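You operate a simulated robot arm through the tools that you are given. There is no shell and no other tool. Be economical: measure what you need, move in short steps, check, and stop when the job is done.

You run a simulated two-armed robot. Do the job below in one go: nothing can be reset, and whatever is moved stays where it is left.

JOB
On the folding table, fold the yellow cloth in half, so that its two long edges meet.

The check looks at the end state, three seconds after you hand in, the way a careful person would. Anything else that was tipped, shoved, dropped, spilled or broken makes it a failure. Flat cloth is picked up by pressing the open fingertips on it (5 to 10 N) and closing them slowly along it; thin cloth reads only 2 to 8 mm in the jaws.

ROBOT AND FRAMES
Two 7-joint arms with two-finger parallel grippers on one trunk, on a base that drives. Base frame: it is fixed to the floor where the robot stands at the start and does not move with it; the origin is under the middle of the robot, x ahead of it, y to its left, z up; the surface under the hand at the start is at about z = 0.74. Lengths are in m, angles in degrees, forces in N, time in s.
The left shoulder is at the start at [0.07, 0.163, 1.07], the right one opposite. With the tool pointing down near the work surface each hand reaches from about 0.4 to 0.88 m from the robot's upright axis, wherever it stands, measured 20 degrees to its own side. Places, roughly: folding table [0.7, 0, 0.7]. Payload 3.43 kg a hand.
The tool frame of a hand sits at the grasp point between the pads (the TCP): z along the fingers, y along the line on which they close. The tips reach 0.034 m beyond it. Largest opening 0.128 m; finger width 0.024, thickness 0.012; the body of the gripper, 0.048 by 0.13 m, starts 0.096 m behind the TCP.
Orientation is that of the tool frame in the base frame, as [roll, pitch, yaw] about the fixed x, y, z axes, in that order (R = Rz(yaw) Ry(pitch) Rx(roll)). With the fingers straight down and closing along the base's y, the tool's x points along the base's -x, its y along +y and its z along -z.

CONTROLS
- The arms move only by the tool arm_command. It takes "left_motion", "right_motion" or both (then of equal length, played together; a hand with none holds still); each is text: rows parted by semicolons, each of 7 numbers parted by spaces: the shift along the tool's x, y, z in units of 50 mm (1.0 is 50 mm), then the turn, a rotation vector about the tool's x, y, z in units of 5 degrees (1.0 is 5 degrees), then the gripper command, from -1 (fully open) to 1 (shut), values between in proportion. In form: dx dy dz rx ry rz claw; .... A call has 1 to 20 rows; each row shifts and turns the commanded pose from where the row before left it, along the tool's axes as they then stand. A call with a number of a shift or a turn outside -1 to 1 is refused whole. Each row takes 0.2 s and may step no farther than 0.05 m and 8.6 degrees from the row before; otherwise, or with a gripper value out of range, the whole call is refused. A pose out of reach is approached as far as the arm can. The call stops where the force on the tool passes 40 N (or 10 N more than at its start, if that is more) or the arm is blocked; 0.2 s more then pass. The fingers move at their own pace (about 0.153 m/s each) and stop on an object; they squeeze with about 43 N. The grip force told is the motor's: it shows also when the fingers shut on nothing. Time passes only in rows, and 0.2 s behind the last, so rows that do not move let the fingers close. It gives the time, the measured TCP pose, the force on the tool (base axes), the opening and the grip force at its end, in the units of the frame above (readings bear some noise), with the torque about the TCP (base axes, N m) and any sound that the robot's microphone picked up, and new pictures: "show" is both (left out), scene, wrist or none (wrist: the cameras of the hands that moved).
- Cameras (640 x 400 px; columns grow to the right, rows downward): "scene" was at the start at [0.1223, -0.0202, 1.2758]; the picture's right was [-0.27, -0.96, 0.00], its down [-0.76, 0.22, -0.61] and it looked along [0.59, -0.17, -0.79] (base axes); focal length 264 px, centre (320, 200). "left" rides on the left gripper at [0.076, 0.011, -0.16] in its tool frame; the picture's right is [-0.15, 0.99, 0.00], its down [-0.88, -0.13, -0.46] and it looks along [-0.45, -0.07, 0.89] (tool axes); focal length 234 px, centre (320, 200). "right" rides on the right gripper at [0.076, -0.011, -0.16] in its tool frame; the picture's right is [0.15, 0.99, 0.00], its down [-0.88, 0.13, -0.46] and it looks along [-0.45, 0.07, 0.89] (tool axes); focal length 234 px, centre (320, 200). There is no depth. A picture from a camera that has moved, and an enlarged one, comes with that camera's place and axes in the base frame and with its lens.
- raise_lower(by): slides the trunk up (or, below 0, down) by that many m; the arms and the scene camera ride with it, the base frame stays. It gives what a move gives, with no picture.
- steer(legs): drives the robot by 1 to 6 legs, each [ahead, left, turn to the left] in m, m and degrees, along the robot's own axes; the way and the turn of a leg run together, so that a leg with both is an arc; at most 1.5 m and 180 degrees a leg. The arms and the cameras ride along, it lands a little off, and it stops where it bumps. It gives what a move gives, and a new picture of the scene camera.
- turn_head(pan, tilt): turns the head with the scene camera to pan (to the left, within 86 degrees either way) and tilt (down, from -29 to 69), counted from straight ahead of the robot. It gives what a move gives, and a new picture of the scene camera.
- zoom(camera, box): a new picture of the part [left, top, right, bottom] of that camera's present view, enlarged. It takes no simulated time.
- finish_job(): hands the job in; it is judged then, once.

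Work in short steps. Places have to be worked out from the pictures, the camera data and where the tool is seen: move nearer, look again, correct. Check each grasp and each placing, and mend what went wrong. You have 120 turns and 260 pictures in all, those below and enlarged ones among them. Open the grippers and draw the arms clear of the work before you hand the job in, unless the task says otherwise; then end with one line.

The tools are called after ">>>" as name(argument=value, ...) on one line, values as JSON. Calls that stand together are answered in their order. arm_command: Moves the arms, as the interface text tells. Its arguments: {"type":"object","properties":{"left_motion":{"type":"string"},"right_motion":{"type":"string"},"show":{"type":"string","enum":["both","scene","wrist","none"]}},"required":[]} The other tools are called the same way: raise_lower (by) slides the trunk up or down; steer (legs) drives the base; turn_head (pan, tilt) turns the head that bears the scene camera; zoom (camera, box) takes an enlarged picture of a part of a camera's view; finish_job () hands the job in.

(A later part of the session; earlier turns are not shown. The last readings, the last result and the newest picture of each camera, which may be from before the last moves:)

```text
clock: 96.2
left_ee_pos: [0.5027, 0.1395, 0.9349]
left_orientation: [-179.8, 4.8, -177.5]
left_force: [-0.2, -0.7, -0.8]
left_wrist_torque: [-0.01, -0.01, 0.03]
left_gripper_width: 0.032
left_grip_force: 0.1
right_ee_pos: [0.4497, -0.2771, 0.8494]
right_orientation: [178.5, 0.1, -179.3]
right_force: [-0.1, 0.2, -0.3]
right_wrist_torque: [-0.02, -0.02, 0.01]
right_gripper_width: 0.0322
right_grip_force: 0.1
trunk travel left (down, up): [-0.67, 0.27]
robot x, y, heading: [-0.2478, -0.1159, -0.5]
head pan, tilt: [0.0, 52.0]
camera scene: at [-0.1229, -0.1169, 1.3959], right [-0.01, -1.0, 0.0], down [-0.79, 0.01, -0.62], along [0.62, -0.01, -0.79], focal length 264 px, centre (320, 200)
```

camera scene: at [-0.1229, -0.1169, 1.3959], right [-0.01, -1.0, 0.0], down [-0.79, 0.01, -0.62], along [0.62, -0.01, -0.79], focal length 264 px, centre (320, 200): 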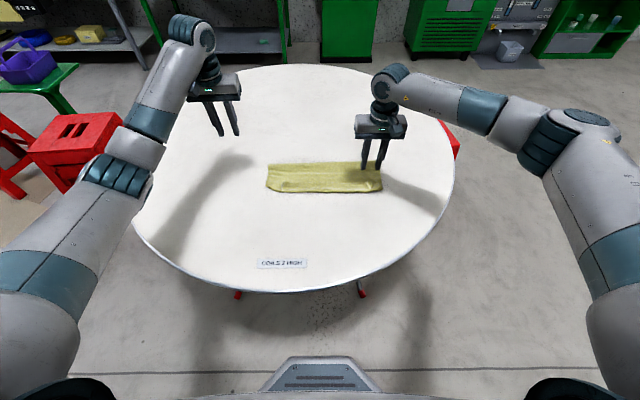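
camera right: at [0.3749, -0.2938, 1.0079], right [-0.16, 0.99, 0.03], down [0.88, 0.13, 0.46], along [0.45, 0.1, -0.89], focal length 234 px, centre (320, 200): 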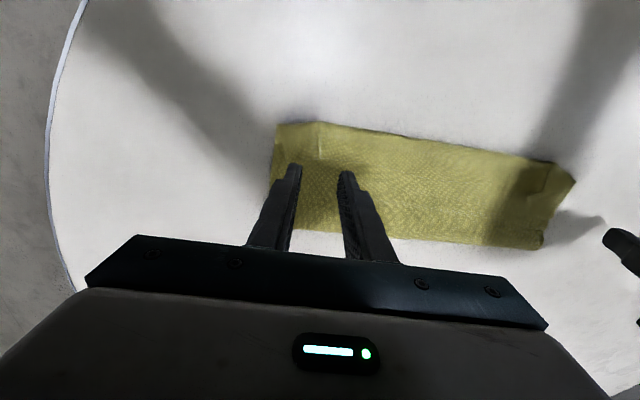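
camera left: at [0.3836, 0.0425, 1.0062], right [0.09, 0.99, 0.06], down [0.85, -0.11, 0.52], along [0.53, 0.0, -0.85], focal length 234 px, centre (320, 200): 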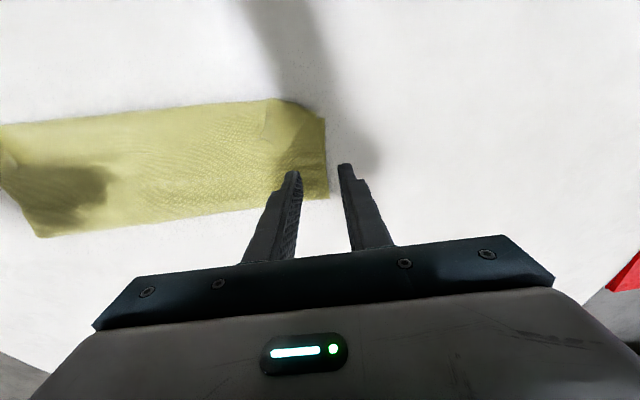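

Good posture. Now hovering the left over its ridge.

>>> arm_command(left_motion="0.23 -0.47 0.267 0 0.16 0.08 0.5;0.23 -0.47 0.267 0 0.16 0.08 0.5;0.23 -0.47 0.267 0 0.16 0.08 0.5;0.23 -0.47 0.267 0 0.16 0.08 0.5;0.23 -0.47 0.267 0 0.16 0.08 0.5;0.23 -0.47 0.267 0 0.16 0.08 0.5;0 0 0 0 0 0 0.5", show="none")

>>> zoom(camera="left", box=[200, 70, 440, 220])

>>> zoom(camera="left", box=[0, 0, 640, 400])

```text
clock: 97.8
left_ee_pos: [0.4394, -0.0042, 0.8511]
left_orientation: [-179.9, 0.1, -179.9]
left_force: [-0.1, -0.1, 0.0]
left_wrist_torque: [-0.03, 0.0, 0.01]
left_gripper_width: 0.032
left_grip_force: 0.1
right_ee_pos: [0.4482, -0.2763, 0.8498]
right_orientation: [178.6, 0.2, -179.3]
right_force: [-0.4, 0.1, 0.6]
right_wrist_torque: [-0.01, 0.0, 0.01]
right_gripper_width: 0.0322
right_grip_force: 0.1
trunk travel left (down, up): [-0.67, 0.27]
robot x, y, heading: [-0.2484, -0.117, -0.4]
head pan, tilt: [0.0, 52.0]
```

```text
2.67 times, centred on (320, 145) of left
camera zoom: at [0.3641, 0.0077, 1.0113], right [0.14, 0.99, 0.0], down [0.88, -0.13, 0.46], along [0.45, -0.07, -0.89], focal length 624 px, centre (320, 347)
```

zoom: 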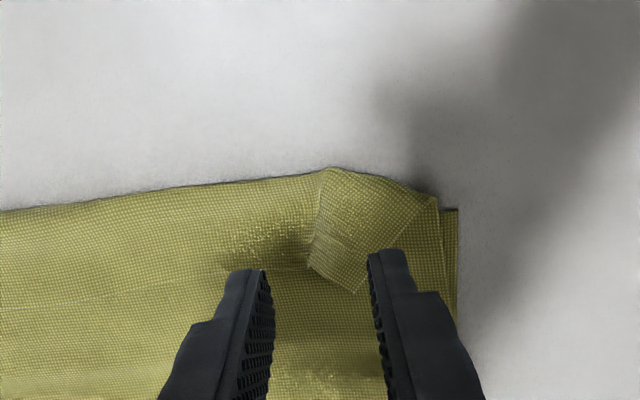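

```text
1.00 times, centred on (320, 200) of left (not enlarged: the box is as wide or as high as the picture)
camera zoom: at [0.3641, 0.0077, 1.0113], right [0.14, 0.99, 0.0], down [0.88, -0.13, 0.46], along [0.45, -0.07, -0.89], focal length 234 px, centre (320, 200)
```

zoom: 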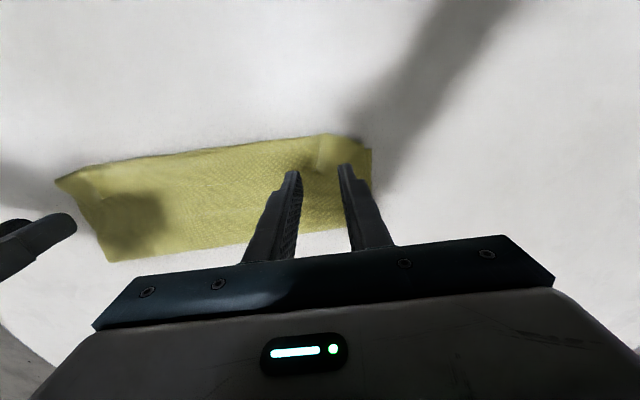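

The left wrist shows the corner flap clearly: its tip is at (0.471,0.007), with the hem front at 0.416 and the bottom corner D at (0.443,0.056). I'll lower both hands over the flaps.

>>> arm_command(left_motion="-0.16 0.04 0.4 0 0 0 0.5;0 0 0.5 0 0 0 0.5;0 0 0.36 0 0 0 0.5;0 0 0.06 0 0 0 0.5;0 0 0.06 0 0 0 0.5;0 0 0 0 0 0 0.5", right_motion="0.1 0 0.4 0.3 0 0 0.5;0 0 0.5 0 0 0 0.5;0 0 0.36 0 0 0 0.5;0 0 0.06 0 0 0 0.5;0 0 0.06 0 0 0 0.5;0 0 0 0 0 0 0.5", show="none")

```text
clock: 99.2
left_ee_pos: [0.4472, -0.0019, 0.7823]
left_orientation: [-179.9, 0.0, -179.9]
left_force: [-0.8, -0.6, -0.1]
left_wrist_torque: [0.04, -0.02, 0.04]
left_gripper_width: 0.032
left_grip_force: 0.1
right_ee_pos: [0.4457, -0.2764, 0.7809]
right_orientation: [179.9, 0.1, -179.3]
right_force: [0.1, -0.1, 0.7]
right_wrist_torque: [-0.01, -0.02, -0.01]
right_gripper_width: 0.0321
right_grip_force: 0.1
trunk travel left (down, up): [-0.67, 0.27]
robot x, y, heading: [-0.2452, -0.118, -0.7]
head pan, tilt: [0.0, 52.0]
```

Not in contact yet. I'll step down 2 mm at a time.

>>> arm_command(left_motion="0 0 0.05 0 0 0 0.5;0 0 0.05 0 0 0 0.5;0 0 0 0 0 0 0.5", right_motion="0 0 0.04 0 0 0 0.5;0 0 0.03 0 0 0 0.5;0 0 0 0 0 0 0.5", show="none")

```text
clock: 100.0
left_ee_pos: [0.4479, -0.0026, 0.7776]
left_orientation: [-179.9, -0.1, -179.8]
left_force: [0.0, 0.0, 0.4]
left_wrist_torque: [-0.01, 0.0, -0.01]
left_gripper_width: 0.0318
left_grip_force: 0.0
right_ee_pos: [0.4452, -0.2761, 0.7762]
right_orientation: [-180.0, 0.1, -179.3]
right_force: [0.2, 0.2, 1.6]
right_wrist_torque: [0.01, -0.06, 0.0]
right_gripper_width: 0.032
right_grip_force: 0.1
trunk travel left (down, up): [-0.67, 0.27]
robot x, y, heading: [-0.2475, -0.1157, -0.7]
head pan, tilt: [0.0, 52.0]
```

Nearly touching. A little more press, then a slow close.

>>> arm_command(left_motion="0 0 0.03 0 0 0 0.5;0 0 0.01 0 0 0 0.5;0 0 0 0 0 0 0.56;0 0 0 0 0 0 0.62;0 0 0 0 0 0 0.68;0 0 0 0 0 0 0.74;0 0 0 0 0 0 0.8;0 0 0 0 0 0 0.86;0 0 0 0 0 0 0.92;0 0 0 0 0 0 0.96;0 0 0 0 0 0 1;0 0 0 0 0 0 1;0 0 -0.2 0 0 0 1;0 0 -0.3 0 0 0 1;0 0 0 0 0 0 1", right_motion="0 0 0.015 0 0 0 0.5;0 0 0 0 0 0 0.5;0 0 0 0 0 0 0.56;0 0 0 0 0 0 0.62;0 0 0 0 0 0 0.68;0 0 0 0 0 0 0.74;0 0 0 0 0 0 0.8;0 0 0 0 0 0 0.86;0 0 0 0 0 0 0.92;0 0 0 0 0 0 0.96;0 0 0 0 0 0 1;0 0 0 0 0 0 1;0 0 -0.2 0 0 0 1;0 0 -0.3 0 0 0 1;0 0 0 0 0 0 1", show="both")

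```text
clock: 103.2
left_ee_pos: [0.4479, -0.0015, 0.7998]
left_orientation: [-179.8, -0.2, -179.9]
left_force: [0.0, -4.7, -0.5]
left_wrist_torque: [-0.19, 0.05, 0.07]
left_gripper_width: 0.0023
left_grip_force: 36.8
right_ee_pos: [0.4441, -0.2761, 0.8014]
right_orientation: [180.0, 0.1, -179.3]
right_force: [1.1, 4.6, 0.0]
right_wrist_torque: [0.14, -0.01, 0.0]
right_gripper_width: 0.0029
right_grip_force: 37.4
trunk travel left (down, up): [-0.67, 0.27]
robot x, y, heading: [-0.2464, -0.1152, -0.9]
head pan, tilt: [0.0, 52.0]
camera scene: at [-0.1223, -0.1172, 1.3958], right [-0.01, -1.0, 0.0], down [-0.79, 0.01, -0.61], along [0.61, -0.01, -0.79], focal length 264 px, centre (320, 200)
camera right: at [0.3701, -0.2896, 0.9595], right [-0.16, 0.99, 0.0], down [0.88, 0.14, 0.46], along [0.45, 0.07, -0.89], focal length 234 px, centre (320, 200)
camera left: at [0.3732, 0.0095, 0.9602], right [0.15, 0.99, 0.0], down [0.88, -0.13, 0.45], along [0.45, -0.07, -0.89], focal length 234 px, centre (320, 200)
```

scene: 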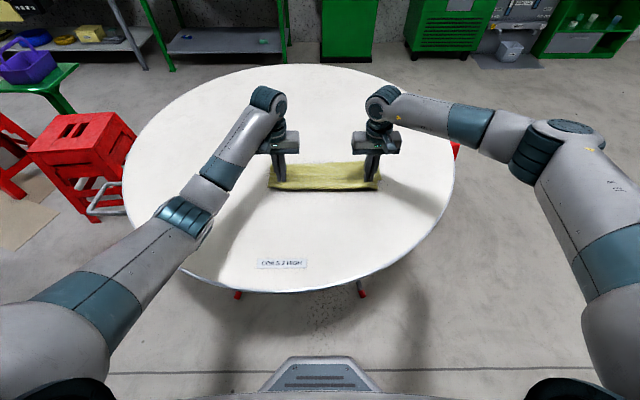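
right: 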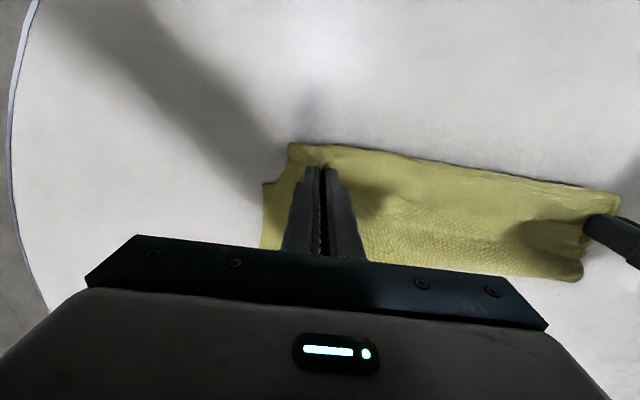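
left: 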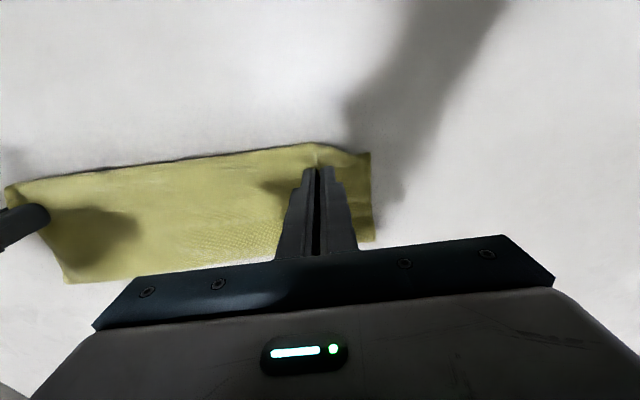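

Both have something. I'll lift a bit more to see whether it's only the flap.

>>> arm_command(left_motion="0.2 0 -0.4 0 0 0 1;0.2 0 -0.3 0 0 0 1;0 0 0 0 0 0 1", right_motion="0.2 0 -0.4 0 0 0 1;0.2 0 -0.3 0 0 0 1;0 0 0 0 0 0 1", show="wrist")

>>> zoom(camera="scene", box=[240, 120, 400, 220])

```text
clock: 104.0
left_ee_pos: [0.429, -0.0006, 0.8351]
left_orientation: [-179.9, 0.0, -179.9]
left_force: [-0.5, -5.3, -0.5]
left_wrist_torque: [-0.19, 0.0, -0.01]
left_gripper_width: 0.0023
left_grip_force: 37.2
right_ee_pos: [0.4245, -0.2771, 0.8341]
right_orientation: [180.0, 0.0, -179.2]
right_force: [0.9, 6.4, 0.1]
right_wrist_torque: [0.17, 0.01, -0.03]
right_gripper_width: 0.0027
right_grip_force: 37.4
trunk travel left (down, up): [-0.67, 0.27]
robot x, y, heading: [-0.2478, -0.1173, -0.5]
head pan, tilt: [0.0, 52.0]
camera right: at [0.3499, -0.2899, 0.9947], right [-0.16, 0.99, 0.0], down [0.88, 0.14, 0.46], along [0.45, 0.07, -0.89], focal length 234 px, centre (320, 200)
camera left: at [0.3532, 0.0096, 0.9959], right [0.14, 0.99, 0.0], down [0.88, -0.13, 0.46], along [0.45, -0.07, -0.89], focal length 234 px, centre (320, 200)
```

right: 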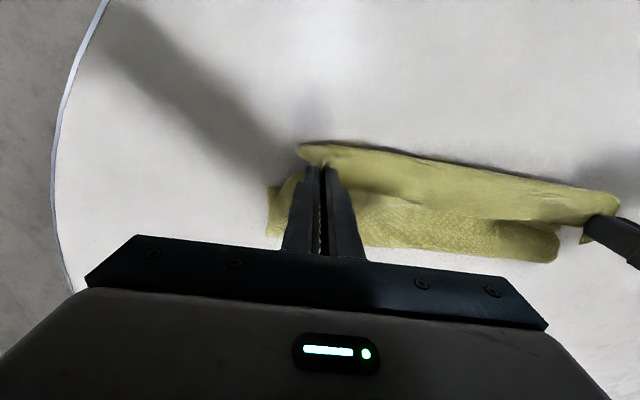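
left: 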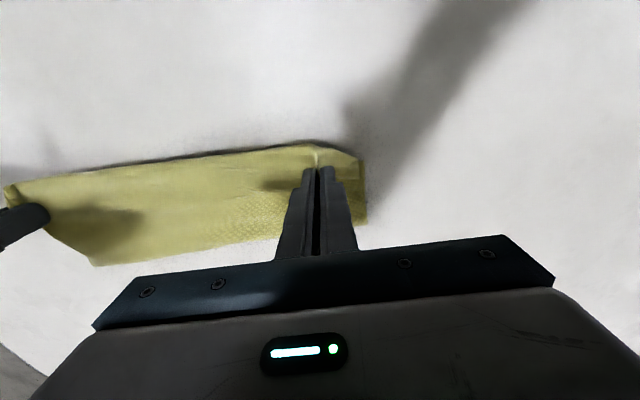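

```text
4.00 times, centred on (320, 170) of scene
camera zoom: at [-0.1226, -0.1177, 1.3958], right [-0.01, -1.0, 0.0], down [-0.79, 0.01, -0.62], along [0.62, -0.01, -0.79], focal length 1056 px, centre (320, 320)
```

zoom: 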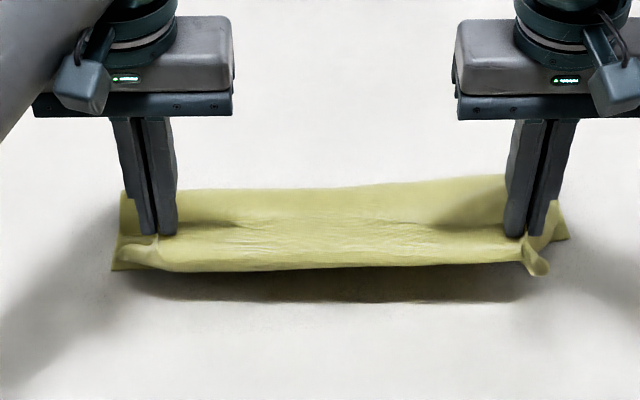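

The flap lifts with the bottom layer staying separate. I'll pull it back toward the robot and down while tilting to 45°, to lay the top edge out past the near edge.

>>> arm_command(left_motion="0.142 -0.05 0.124 0 -1 0 1;0.152 -0.05 0.112 0 -1 0 1;0.162 0 0.098 0 -1 0 1;0.17 0 0.084 0 -1 0 1;0.176 0 0.068 0 -1 0 1;0.182 0 0.052 0 -1 0 1;0.184 0 0.036 0 -1 0 1;0.188 0 0.02 0 -1 0 1;0.188 0 0.004 0 -1 0 1;0 0 0 0 0 0 1", right_motion="0.142 0.05 0.124 0 -1 0 1;0.152 0.05 0.112 0 -1 0 1;0.162 0 0.098 0 -1 0 1;0.17 0 0.084 0 -1 0 1;0.176 0 0.068 0 -1 0 1;0.182 0 0.052 0 -1 0 1;0.184 0 0.036 0 -1 0 1;0.188 0 0.02 0 -1 0 1;0.188 0 0.004 0 -1 0 1;0 0 0 0 0 0 1", show="scene")

>>> zoom(camera="scene", box=[240, 120, 400, 220])

>>> zoom(camera="left", box=[200, 50, 440, 200])

```text
clock: 106.2
left_ee_pos: [0.3642, -0.0067, 0.7796]
left_orientation: [179.9, 45.1, -179.9]
left_force: [0.1, 0.1, 0.1]
left_wrist_torque: [0.02, 0.0, 0.04]
left_gripper_width: 0.0022
left_grip_force: 37.9
right_ee_pos: [0.359, -0.2569, 0.7794]
right_orientation: [178.6, 43.8, -179.3]
right_force: [-0.9, -0.2, 0.2]
right_wrist_torque: [0.04, -0.01, 0.02]
right_gripper_width: 0.0028
right_grip_force: 37.6
right hand out of reach, approached as far as the arm can: row 9
trunk travel left (down, up): [-0.67, 0.27]
robot x, y, heading: [-0.2475, -0.1152, -0.5]
head pan, tilt: [0.0, 52.0]
camera scene: at [-0.1232, -0.1187, 1.3959], right [-0.01, -1.0, 0.0], down [-0.79, 0.01, -0.62], along [0.62, -0.01, -0.79], focal length 264 px, centre (320, 200)
```

scene: 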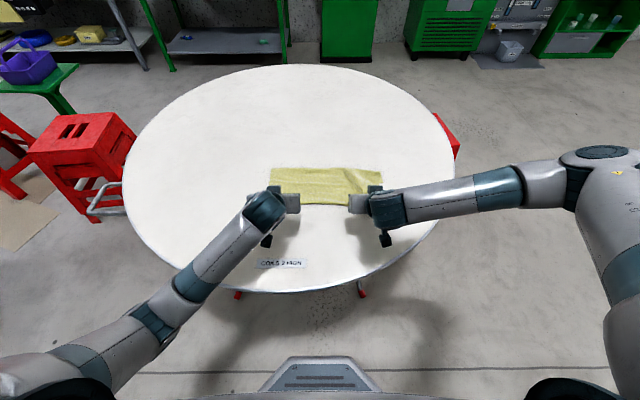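

```text
4.00 times, centred on (320, 170) of scene
camera zoom: at [-0.1232, -0.1187, 1.3959], right [-0.01, -1.0, 0.0], down [-0.79, 0.01, -0.62], along [0.62, -0.01, -0.79], focal length 1056 px, centre (320, 320)
```

zoom: 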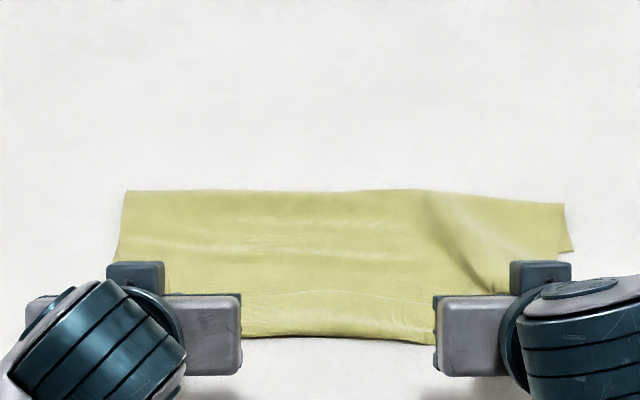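

```text
2.67 times, centred on (320, 125) of left
camera zoom: at [0.1984, 0.0035, 0.8394], right [0.1, 0.99, 0.1], down [0.3, -0.13, 0.95], along [0.95, -0.07, -0.31], focal length 624 px, centre (320, 400)
```

zoom: 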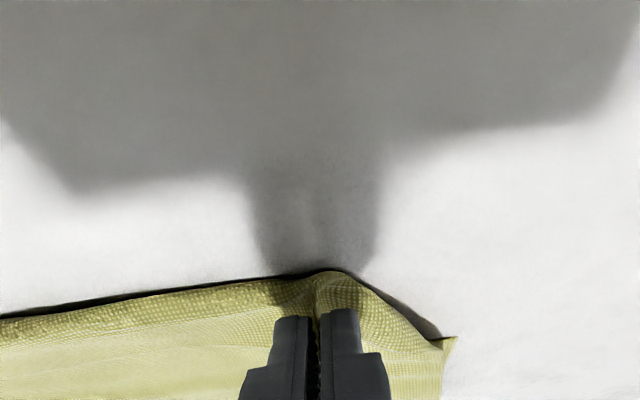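

The top is drawn out toward the robot. I'll release here, back the hands off along the fingers, and look.

>>> arm_command(left_motion="0 0 0 0 0 0 0.8;0 0 0 0 0 0 0.6;0 0 0 0 0 0 0.5;0 0 -0.4 0 0 0 0.5;-0.2 0 -0.6 0 0 0 0.5;-0.5 0.2 -0.6 0 0.5 0 0.5;-0.6 0.4 -0.6 0 1 0 0.5;-0.6 0.4 -0.5 0 1 0 0.5;-0.4 0.4 -0.5 0 1 0 0.5;0 0.4 -0.3 0 1 0 0.5;0 0 0 0 0 0 0.5", right_motion="0 0 0 0 0 0 0.8;0 0 0 0 0 0 0.6;0 0 0 0 0 0 0.5;0 0 -0.4 0 0 0 0.5;-0.2 0 -0.6 0 0 0 0.5;-0.5 -0.2 -0.6 0 0.5 0 0.5;-0.6 -0.4 -0.6 0 1 0 0.5;-0.6 -0.4 -0.5 0 1 0 0.5;-0.4 -0.4 -0.5 0 1 0 0.5;0 -0.4 -0.3 0 1 0 0.5;0 0 0 0 0 0 0.5", show="none")

>>> zoom(camera="scene", box=[224, 130, 416, 250])

>>> zoom(camera="left", box=[0, 0, 640, 400])

>>> zoom(camera="right", box=[0, 0, 640, 400])

```text
clock: 108.5
left_ee_pos: [0.3395, 0.0842, 0.9857]
left_orientation: [-179.8, 22.3, -179.8]
left_force: [0.8, 0.0, 0.0]
left_wrist_torque: [-0.01, -0.01, 0.05]
left_gripper_width: 0.0319
left_grip_force: 0.1
right_ee_pos: [0.3381, -0.3625, 0.9856]
right_orientation: [-179.9, 22.5, -179.2]
right_force: [0.2, 0.0, -0.3]
right_wrist_torque: [-0.01, 0.0, 0.01]
right_gripper_width: 0.032
right_grip_force: 0.1
trunk travel left (down, up): [-0.67, 0.27]
robot x, y, heading: [-0.2511, -0.1157, -0.8]
head pan, tilt: [0.0, 52.0]
```

```text
3.33 times, centred on (320, 190) of scene
camera zoom: at [-0.1228, -0.1175, 1.3959], right [-0.01, -1.0, 0.0], down [-0.79, 0.01, -0.62], along [0.62, -0.01, -0.79], focal length 880 px, centre (320, 233)
```

zoom: 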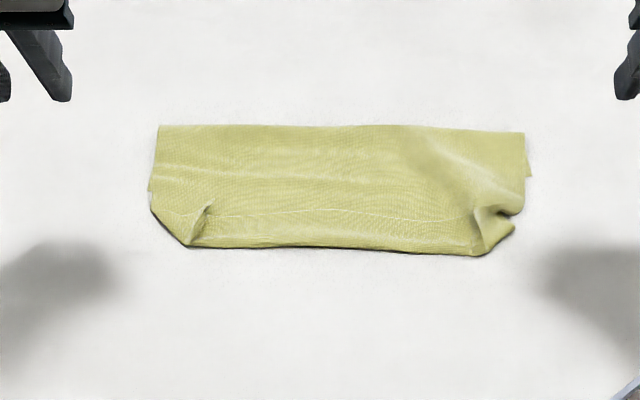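

```text
1.00 times, centred on (320, 200) of left (not enlarged: the box is as wide or as high as the picture)
camera zoom: at [0.2092, 0.0954, 1.1048], right [0.13, 0.99, 0.06], down [0.64, -0.13, 0.76], along [0.76, -0.07, -0.65], focal length 234 px, centre (320, 200)
```

zoom: 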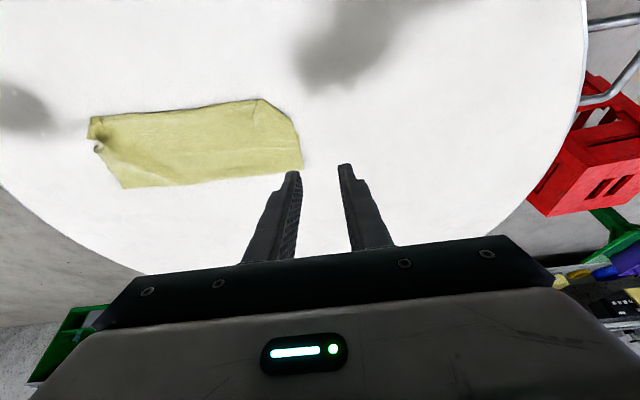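

```text
1.00 times, centred on (320, 200) of right (not enlarged: the box is as wide or as high as the picture)
camera zoom: at [0.2069, -0.3766, 1.1049], right [-0.15, 0.99, -0.06], down [0.64, 0.14, 0.76], along [0.76, 0.08, -0.65], focal length 234 px, centre (320, 200)
```

zoom: 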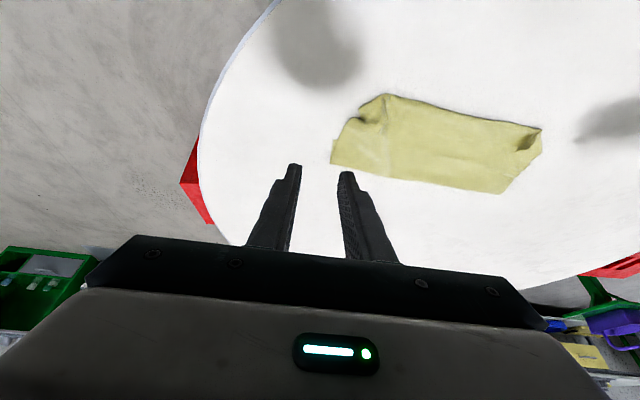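

The hem still folds back at release, since the grip lets go low with the cloth bulged. Better to release with the sheet leaning toward the robot at some height, so it falls flat. I'll re-grip the hem ridges at about (0.40,-0.016) and (0.395,-0.286), starting with a hover.

>>> arm_command(left_motion="-0.02 -0.4 0.59 0 0.9 0 0.5;-0.066 -0.4 0.588 0 0.9 0 0.5;-0.112 -0.4 0.58 0 0.9 0 0.5;-0.158 -0.4 0.57 0 0.9 0 0.5;-0.2 -0.4 0.556 0 0.9 0 0.5;0 0 0 0 0 0 0.5", right_motion="-0.02 0.306 0.59 0 0.9 0 0.5;-0.066 0.306 0.588 0 0.9 0 0.5;-0.112 0.306 0.58 0 0.9 0 0.5;-0.158 0.306 0.57 0 0.9 0 0.5;-0.2 0.306 0.556 0 0.9 0 0.5;0 0 0 0 0 0 0.5", show="none")

>>> zoom(camera="left", box=[200, 70, 440, 220])

>>> zoom(camera="right", box=[200, 70, 440, 220])

```text
clock: 110.0
left_ee_pos: [0.401, -0.0149, 0.8532]
left_orientation: [-179.9, 0.0, -179.9]
left_force: [0.0, 0.8, 0.0]
left_wrist_torque: [0.02, -0.01, 0.04]
left_gripper_width: 0.0323
left_grip_force: 0.0
right_ee_pos: [0.396, -0.2856, 0.8534]
right_orientation: [-180.0, 0.1, -179.4]
right_force: [-0.5, 0.6, 0.3]
right_wrist_torque: [-0.04, -0.03, 0.02]
right_gripper_width: 0.0322
right_grip_force: 0.0
trunk travel left (down, up): [-0.67, 0.27]
robot x, y, heading: [-0.251, -0.1184, -0.5]
head pan, tilt: [0.0, 52.0]
```

```text
2.67 times, centred on (320, 145) of left
camera zoom: at [0.3256, -0.0044, 1.0132], right [0.15, 0.99, 0.0], down [0.88, -0.13, 0.46], along [0.45, -0.07, -0.89], focal length 624 px, centre (320, 347)
```

zoom: 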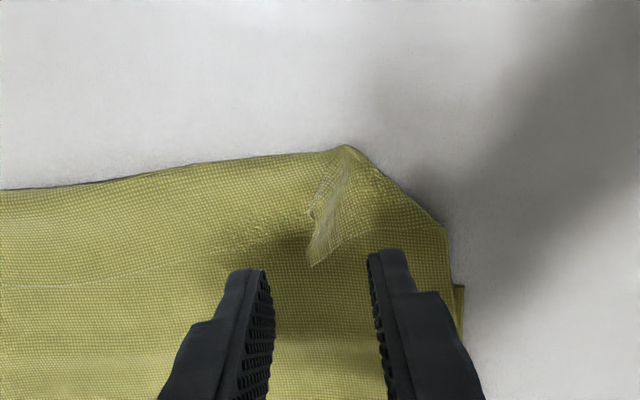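

```text
2.67 times, centred on (320, 145) of right
camera zoom: at [0.3211, -0.2987, 1.0116], right [-0.16, 0.99, 0.0], down [0.88, 0.14, 0.46], along [0.45, 0.07, -0.89], focal length 624 px, centre (320, 347)
```

zoom: 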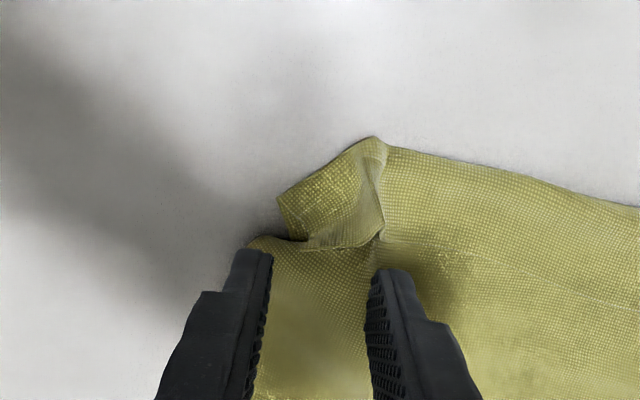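

I see the corner flaps: left around (0.408,-0.008), right around (0.395,-0.283). I'll lower, press lightly and close.

>>> arm_command(left_motion="-0.14 0.12 0.5 0 0 0 0.4;0 0 0.5 0 0 0 0.4;0 0 0.4 0 0 0 0.4;0 0 0.06 0 0 0 0.4;0 0 0.05 0 0 0 0.4;0 0 0 0 0 0 0.4", right_motion="0 0.06 0.5 0 0 0 0.4;0 0 0.5 0 0 0 0.4;0 0 0.4 0 0 0 0.4;0 0 0.06 0 0 0 0.4;0 0 0.05 0 0 0 0.4;0 0 0 0 0 0 0.4", show="none")

```text
clock: 111.3
left_ee_pos: [0.4075, -0.012, 0.778]
left_orientation: [-179.8, 0.0, -179.9]
left_force: [-0.4, 0.2, 0.7]
left_wrist_torque: [-0.02, 0.01, -0.04]
left_gripper_width: 0.0382
left_grip_force: 0.1
right_ee_pos: [0.3966, -0.2816, 0.7771]
right_orientation: [179.9, 0.2, -179.3]
right_force: [-0.6, -0.5, 3.0]
right_wrist_torque: [-0.03, 0.0, 0.04]
right_gripper_width: 0.0384
right_grip_force: 0.0
trunk travel left (down, up): [-0.67, 0.27]
robot x, y, heading: [-0.2501, -0.1155, -0.5]
head pan, tilt: [0.0, 52.0]
```

>>> arm_command(left_motion="0 0 0.03 0 0 0 0.4;0 0 0.01 0 0 0 0.45;0 0 0 0 0 0 0.5;0 0 0 0 0 0 0.56;0 0 0 0 0 0 0.62;0 0 0 0 0 0 0.68;0 0 0 0 0 0 0.74;0 0 0 0 0 0 0.8;0 0 0 0 0 0 0.86;0 0 0 0 0 0 0.92;0 0 0 0 0 0 0.96;0 0 0 0 0 0 1;0 0 0 0 0 0 1;0 0 -0.3 0 0 0 1;0 0 -0.5 0 0 0 1;0 0 -0.5 0 0 0 1;0 0 0 0 0 0 1", right_motion="0 0 0 0 0 0 0.4;0 0 0 0 0 0 0.45;0 0 0 0 0 0 0.5;0 0 0 0 0 0 0.56;0 0 0 0 0 0 0.62;0 0 0 0 0 0 0.68;0 0 0 0 0 0 0.74;0 0 0 0 0 0 0.8;0 0 0 0 0 0 0.86;0 0 0 0 0 0 0.92;0 0 0 0 0 0 0.96;0 0 0 0 0 0 1;0 0 0 0 0 0 1;0 0 -0.3 0 0 0 1;0 0 -0.5 0 0 0 1;0 0 -0.5 0 0 0 1;0 0 0 0 0 0 1", show="scene")

>>> zoom(camera="scene", box=[240, 130, 400, 230])

```text
clock: 115.0
left_ee_pos: [0.4077, -0.0117, 0.8407]
left_orientation: [-179.8, -0.1, -179.9]
left_force: [0.5, -3.6, -0.1]
left_wrist_torque: [-0.12, 0.01, 0.03]
left_gripper_width: 0.0027
left_grip_force: 37.5
right_ee_pos: [0.3975, -0.2828, 0.8421]
right_orientation: [179.9, -0.1, -179.3]
right_force: [0.7, 4.0, 0.6]
right_wrist_torque: [0.14, 0.0, 0.0]
right_gripper_width: 0.0032
right_grip_force: 37.7
trunk travel left (down, up): [-0.67, 0.27]
robot x, y, heading: [-0.2512, -0.1192, -0.5]
head pan, tilt: [0.0, 52.0]
camera scene: at [-0.1228, -0.1174, 1.3958], right [-0.01, -1.0, 0.0], down [-0.79, 0.01, -0.62], along [0.62, -0.01, -0.79], focal length 264 px, centre (320, 200)
```

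scene: 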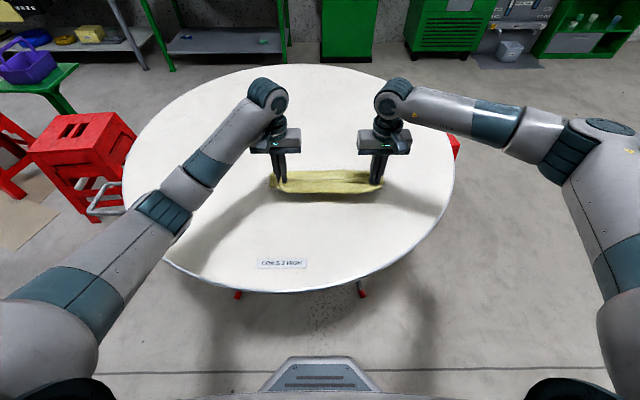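

```text
4.00 times, centred on (320, 180) of scene
camera zoom: at [-0.1228, -0.1174, 1.3958], right [-0.01, -1.0, 0.0], down [-0.79, 0.01, -0.62], along [0.62, -0.01, -0.79], focal length 1056 px, centre (320, 280)
```

zoom: 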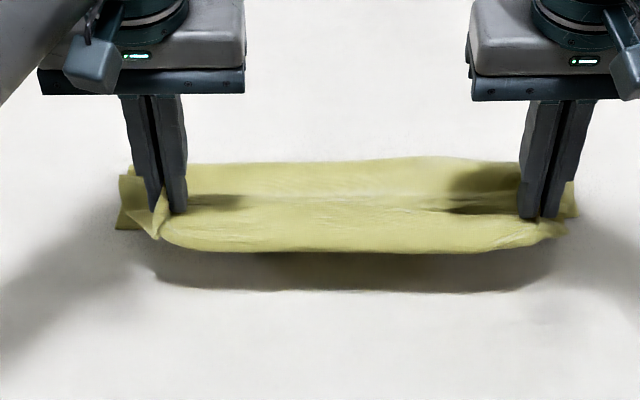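

The thickness (2.7 and 3.2 mm) suggests the hem and the layer beneath are both pinched, so this can't open it. I'll use the hold to unroll the cloth flat again (raise and drive forward), then start with a fresh, cleaner grasp.

>>> raise_lower(by=0.07)

>>> steer(legs=[[0.14, 0, 0]])

>>> zoom(camera="scene", box=[220, 130, 444, 270])

```text
clock: 116.0
left_ee_pos: [0.4086, -0.0107, 0.9097]
left_orientation: [-179.8, 0.0, -179.9]
left_force: [-0.5, -3.9, -0.4]
left_wrist_torque: [-0.12, 0.03, -0.01]
left_gripper_width: 0.0027
left_grip_force: 37.2
right_ee_pos: [0.3965, -0.2816, 0.9124]
right_orientation: [180.0, -0.1, -179.3]
right_force: [-0.3, 4.8, -0.7]
right_wrist_torque: [0.14, -0.01, 0.01]
right_gripper_width: 0.0028
right_grip_force: 38.0
trunk travel left (down, up): [-0.74, 0.2]
robot x, y, heading: [-0.2494, -0.1132, -0.6]
head pan, tilt: [0.0, 52.0]
```

```text
clock: 117.4
left_ee_pos: [0.548, -0.0115, 0.9099]
left_orientation: [-179.8, 0.0, -179.9]
left_force: [-0.6, -5.2, -0.2]
left_wrist_torque: [-0.14, 0.01, 0.01]
left_gripper_width: 0.0028
left_grip_force: 37.3
right_ee_pos: [0.5378, -0.2826, 0.9127]
right_orientation: [180.0, 0.1, -179.4]
right_force: [-0.3, 4.1, 0.3]
right_wrist_torque: [0.16, 0.02, 0.01]
right_gripper_width: 0.0031
right_grip_force: 37.3
trunk travel left (down, up): [-0.74, 0.2]
robot x, y, heading: [-0.1063, -0.1168, -0.6]
head pan, tilt: [0.0, 52.0]
camera scene: at [0.0166, -0.1186, 1.4661], right [-0.01, -1.0, 0.0], down [-0.79, 0.01, -0.62], along [0.62, -0.01, -0.79], focal length 264 px, centre (320, 200)
```

scene: 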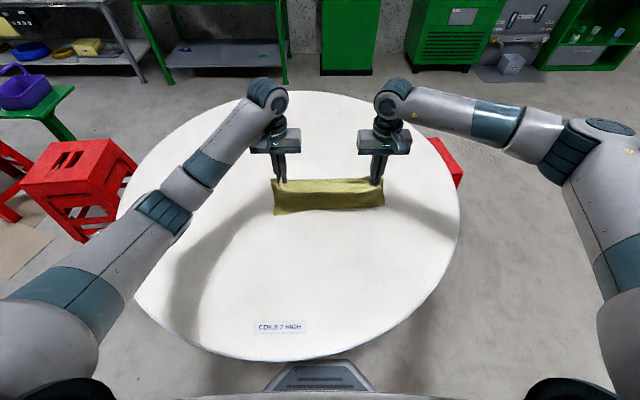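

```text
2.86 times, centred on (332, 200) of scene
camera zoom: at [0.0166, -0.1186, 1.4661], right [-0.01, -1.0, 0.0], down [-0.79, 0.01, -0.62], along [0.62, -0.01, -0.79], focal length 754 px, centre (286, 200)
```

zoom: 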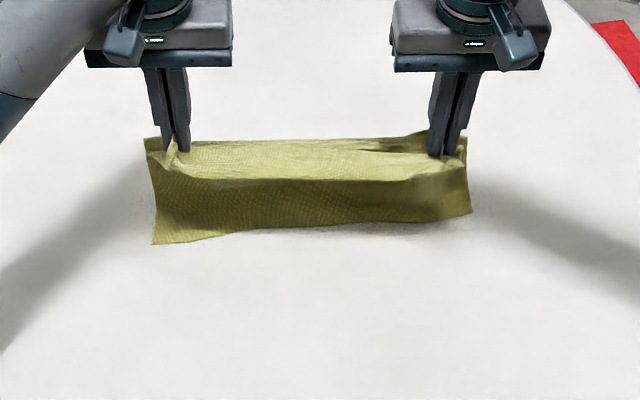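

I need a closer look at how the cloth hangs now.

>>> zoom(camera="left", box=[0, 0, 640, 400])

>>> zoom(camera="right", box=[0, 0, 640, 400])

>>> zoom(camera="scene", box=[260, 160, 404, 250])

```text
1.00 times, centred on (320, 200) of left (not enlarged: the box is as wide or as high as the picture)
camera zoom: at [0.472, -0.0005, 1.07], right [0.15, 0.99, 0.0], down [0.88, -0.13, 0.46], along [0.45, -0.07, -0.89], focal length 234 px, centre (320, 200)
```

zoom: 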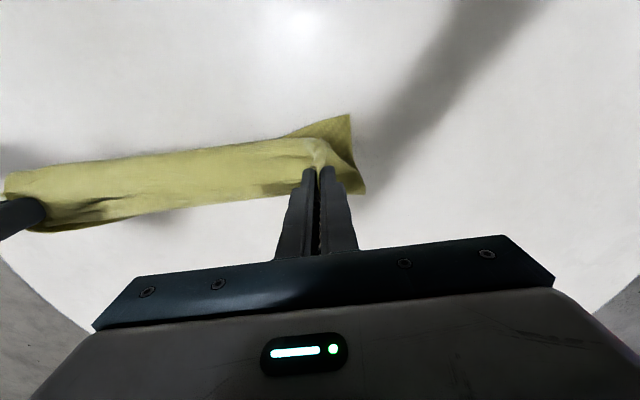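

```text
1.00 times, centred on (320, 200) of right (not enlarged: the box is as wide or as high as the picture)
camera zoom: at [0.4623, -0.2968, 1.0718], right [-0.16, 0.99, 0.0], down [0.88, 0.14, 0.46], along [0.45, 0.07, -0.89], focal length 234 px, centre (320, 200)
```

zoom: 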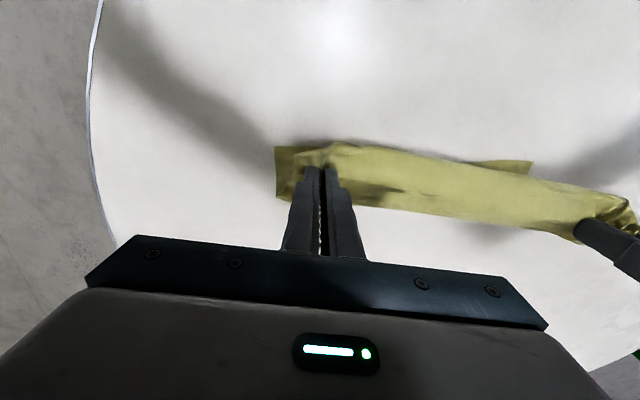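

```text
4.44 times, centred on (332, 205) of scene
camera zoom: at [0.0166, -0.1186, 1.4661], right [-0.01, -1.0, 0.0], down [-0.79, 0.01, -0.62], along [0.62, -0.01, -0.79], focal length 1174 px, centre (267, 178)
```

zoom: 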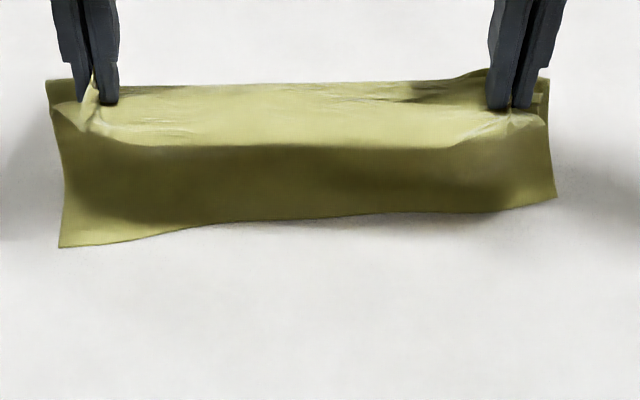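

Here the sheet leaves the pinch toward the fold, which is the good orientation for laying, with just a hem loop in front. The near edge is at about x=0.52, so the fold should be at about 0.655. I'll position the curtain at x≈0.66 and lay it again; then I can open the hem by dragging its flap lightly with the fingertips.

>>> steer(legs=[[0.115, 0, 0]])

>>> raise_lower(by=-0.025)

>>> zoom(camera="scene", box=[236, 150, 428, 270])

>>> zoom(camera="left", box=[0, 0, 640, 400])

```text
clock: 118.6
left_ee_pos: [0.6623, -0.0126, 0.9096]
left_orientation: [-180.0, 0.1, -179.9]
left_force: [0.1, -4.1, 0.2]
left_wrist_torque: [-0.12, 0.04, 0.03]
left_gripper_width: 0.0027
left_grip_force: 37.5
right_ee_pos: [0.6503, -0.2844, 0.912]
right_orientation: [-180.0, 0.1, -179.2]
right_force: [0.5, 3.7, 0.2]
right_wrist_torque: [0.14, 0.04, 0.01]
right_gripper_width: 0.0028
right_grip_force: 37.3
trunk travel left (down, up): [-0.74, 0.2]
robot x, y, heading: [0.0061, -0.1183, -0.8]
head pan, tilt: [0.0, 52.0]
camera scene: at [0.1314, -0.1197, 1.466], right [-0.01, -1.0, 0.0], down [-0.79, 0.01, -0.62], along [0.62, -0.01, -0.79], focal length 264 px, centre (320, 200)
```

scene: 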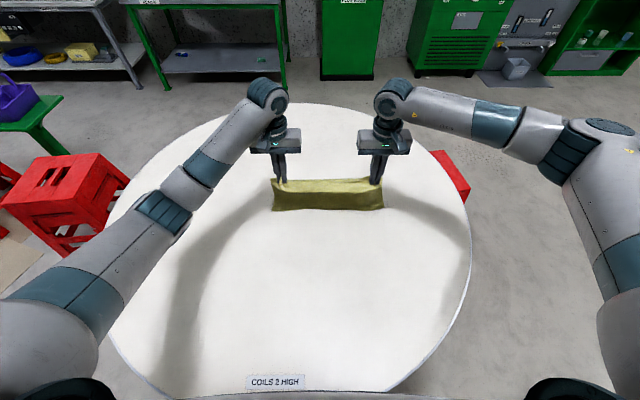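

```text
clock: 119.3
left_ee_pos: [0.6617, -0.0127, 0.8857]
left_orientation: [-179.8, 0.0, -179.9]
left_force: [-0.3, -3.9, -0.1]
left_wrist_torque: [-0.07, 0.01, 0.04]
left_gripper_width: 0.0027
left_grip_force: 37.2
right_ee_pos: [0.6517, -0.2855, 0.8869]
right_orientation: [-180.0, 0.0, -179.1]
right_force: [0.3, 3.2, 0.4]
right_wrist_torque: [0.13, 0.03, 0.04]
right_gripper_width: 0.003
right_grip_force: 37.2
trunk travel left (down, up): [-0.715, 0.225]
robot x, y, heading: [0.0027, -0.1172, -0.6]
head pan, tilt: [0.0, 52.0]
```

```text
3.33 times, centred on (332, 210) of scene
camera zoom: at [0.1317, -0.1197, 1.4409], right [-0.01, -1.0, 0.0], down [-0.79, 0.01, -0.62], along [0.62, -0.01, -0.79], focal length 880 px, centre (280, 167)
```

zoom: 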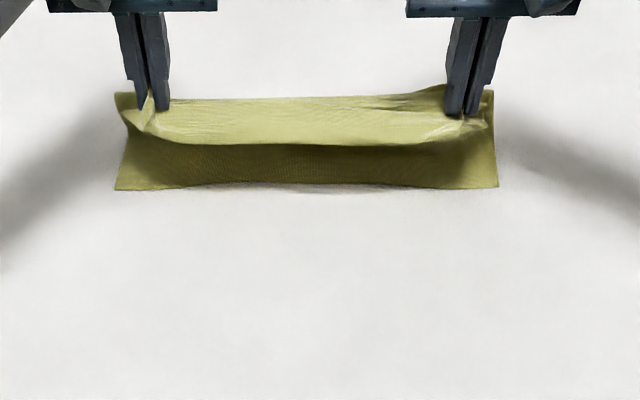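

```text
1.00 times, centred on (320, 200) of left (not enlarged: the box is as wide or as high as the picture)
camera zoom: at [0.5866, -0.0017, 1.0445], right [0.15, 0.99, 0.0], down [0.88, -0.13, 0.46], along [0.45, -0.07, -0.89], focal length 234 px, centre (320, 200)
```

zoom: 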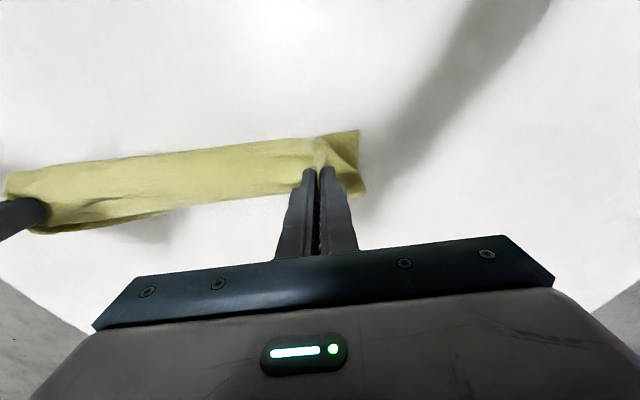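

The whole packet moved with the hands, so all the layers are pinched. I'll bring it back over the table's middle, set it down, release and reassess.

>>> steer(legs=[[-0.17, 0, 0]])

>>> raise_lower(by=-0.09)

>>> arm_command(left_motion="0 0 0.2 0 0 0 1;0 0 0 0 0 0 0.8;0 0 0 0 0 0 0.5;0 0 0 0 0 0 0;0 0 0 0 0 0 -0.2;0 0 -0.5 0 0 0 -0.2;0 0 -0.9 0 0 0 -0.2;0 0.3 -0.9 0 0 0 -0.2;0 0.8 -0.5 0 0 0 -0.2;0 0.8 -0.5 0 0 0 -0.2;0 0.8 -0.3 0 0 0 -0.2;0 0 0 0 0 0 -0.2", right_motion="0 0 0.2 0 0 0 1;0 0 0 0 0 0 0.8;0 0 0 0 0 0 0.5;0 0 0 0 0 0 0;0 0 0 0 0 0 -0.2;0 0 -0.5 0 0 0 -0.2;0 0 -0.9 0 0 0 -0.2;0 -0.3 -0.9 0 0 0 -0.2;0 -0.8 -0.5 0 0 0 -0.2;0 -0.8 -0.5 0 0 0 -0.2;0 -0.8 -0.3 0 0 0 -0.2;0 0 0 0 0 0 -0.2", show="scene")

>>> zoom(camera="scene", box=[236, 140, 428, 260])

```text
clock: 120.7
left_ee_pos: [0.4936, -0.0116, 0.8848]
left_orientation: [-180.0, 0.0, -179.9]
left_force: [0.7, -3.8, 0.0]
left_wrist_torque: [-0.12, 0.0, 0.04]
left_gripper_width: 0.0029
left_grip_force: 37.5
right_ee_pos: [0.483, -0.2824, 0.8865]
right_orientation: [180.0, 0.0, -179.2]
right_force: [-0.6, 3.8, 0.0]
right_wrist_torque: [0.12, 0.01, 0.0]
right_gripper_width: 0.0028
right_grip_force: 38.2
trunk travel left (down, up): [-0.715, 0.225]
robot x, y, heading: [-0.1613, -0.121, -0.6]
head pan, tilt: [0.0, 52.0]
camera scene: at [-0.0375, -0.1181, 1.4408], right [-0.01, -1.0, 0.0], down [-0.79, 0.01, -0.62], along [0.62, -0.01, -0.79], focal length 264 px, centre (320, 200)
```

scene: 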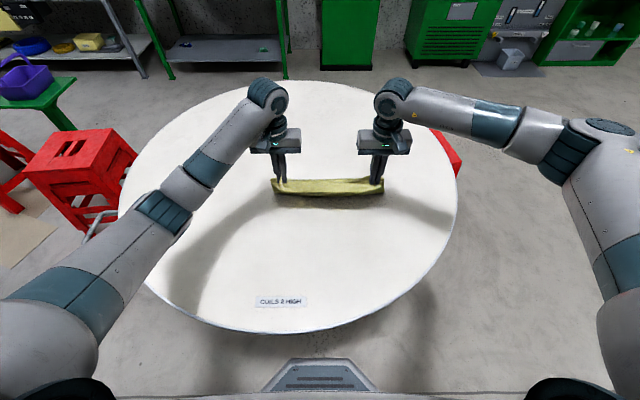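

```text
clock: 122.0
left_ee_pos: [0.4929, -0.0116, 0.7946]
left_orientation: [-179.8, 0.0, -179.9]
left_force: [0.5, -4.0, 0.0]
left_wrist_torque: [-0.11, 0.01, 0.04]
left_gripper_width: 0.0025
left_grip_force: 37.0
right_ee_pos: [0.483, -0.2822, 0.7971]
right_orientation: [179.9, 0.1, -179.1]
right_force: [-0.5, 3.1, -0.6]
right_wrist_torque: [0.12, -0.01, 0.02]
right_gripper_width: 0.003
right_grip_force: 37.4
trunk travel left (down, up): [-0.625, 0.315]
robot x, y, heading: [-0.1634, -0.1187, -0.3]
head pan, tilt: [0.0, 52.0]
```

```text
clock: 124.6
left_ee_pos: [0.4929, 0.1252, 0.9651]
left_orientation: [-179.9, 0.0, -180.0]
left_force: [0.1, 0.5, -0.9]
left_wrist_torque: [0.01, 0.0, -0.03]
left_gripper_width: 0.0768
left_grip_force: 0.1
right_ee_pos: [0.4846, -0.4179, 0.9676]
right_orientation: [180.0, 0.0, -179.2]
right_force: [0.5, -0.3, -0.3]
right_wrist_torque: [-0.02, -0.03, -0.01]
right_gripper_width: 0.0769
right_grip_force: 0.1
trunk travel left (down, up): [-0.625, 0.315]
robot x, y, heading: [-0.1612, -0.1163, -0.5]
head pan, tilt: [0.0, 52.0]
camera scene: at [-0.0369, -0.1181, 1.3508], right [-0.01, -1.0, 0.0], down [-0.79, 0.01, -0.61], along [0.61, -0.01, -0.79], focal length 264 px, centre (320, 200)
```

scene: 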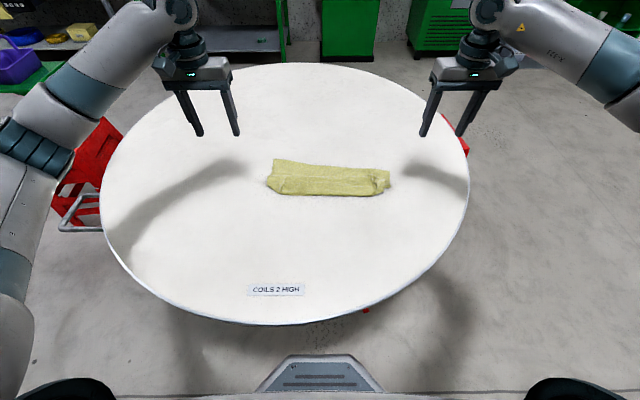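

```text
3.33 times, centred on (332, 200) of scene
camera zoom: at [-0.0369, -0.1181, 1.3508], right [-0.01, -1.0, 0.0], down [-0.79, 0.01, -0.61], along [0.61, -0.01, -0.79], focal length 880 px, centre (280, 200)
```

zoom: 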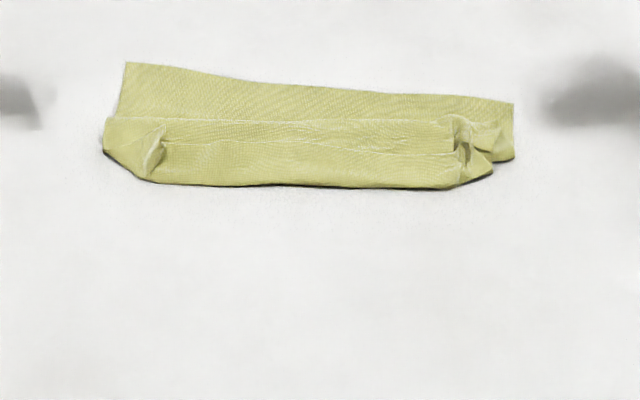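

I need a good overhead look. Moving the wrist cameras back over the cloth.

>>> arm_command(left_motion="0.5 -0.5 -0.3 0 0 0 -0.2;0.5 -0.5 -0.3 0 0 0 -0.2;0.5 -0.5 -0.2 0 0 0 -0.2;0 -0.4 -0.2 0 0 0 -0.2;0 0 0 0 0 0 -0.2", right_motion="0.5 0.5 -0.3 0 0 0 -0.2;0.5 0.5 -0.3 0 0 0 -0.2;0.5 0.5 -0.2 0 0 0 -0.2;0 0.4 -0.2 0 0 0 -0.2;0 0 0 0 0 0 -0.2", show="none")

>>> zoom(camera="left", box=[40, 20, 520, 320])

>>> zoom(camera="right", box=[120, 20, 600, 320])

```text
clock: 125.8
left_ee_pos: [0.4167, 0.0283, 1.016]
left_orientation: [-179.9, 0.0, -179.8]
left_force: [-0.8, -0.2, 0.2]
left_wrist_torque: [-0.01, -0.02, 0.02]
left_gripper_width: 0.0768
left_grip_force: 0.0
right_ee_pos: [0.4079, -0.3241, 1.0166]
right_orientation: [179.9, 0.1, -179.1]
right_force: [0.4, 0.5, 0.8]
right_wrist_torque: [-0.01, -0.03, -0.01]
right_gripper_width: 0.0768
right_grip_force: 0.0
trunk travel left (down, up): [-0.625, 0.315]
robot x, y, heading: [-0.1636, -0.1184, -0.6]
head pan, tilt: [0.0, 52.0]
```

```text
1.33 times, centred on (280, 170) of left
camera zoom: at [0.3419, 0.0403, 1.1756], right [0.14, 0.99, 0.0], down [0.88, -0.13, 0.46], along [0.45, -0.07, -0.89], focal length 312 px, centre (373, 240)
```

zoom: 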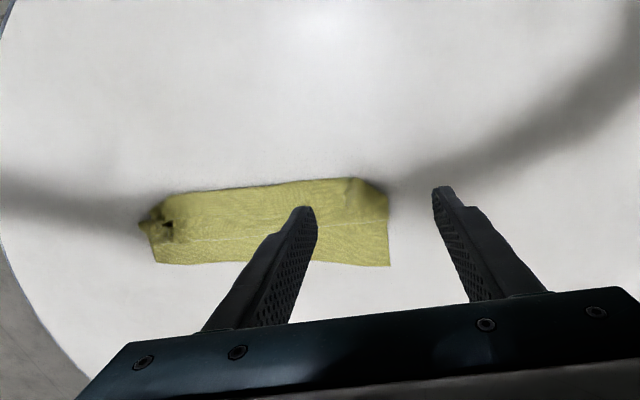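

```text
1.33 times, centred on (360, 170) of right
camera zoom: at [0.3324, -0.3368, 1.1765], right [-0.16, 0.99, 0.0], down [0.88, 0.14, 0.46], along [0.45, 0.07, -0.89], focal length 312 px, centre (267, 240)
```

zoom: 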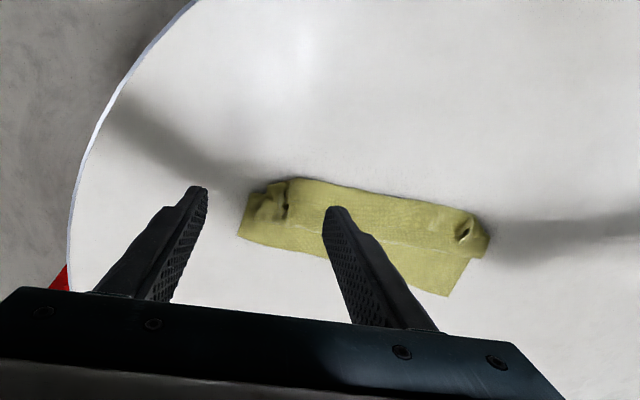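

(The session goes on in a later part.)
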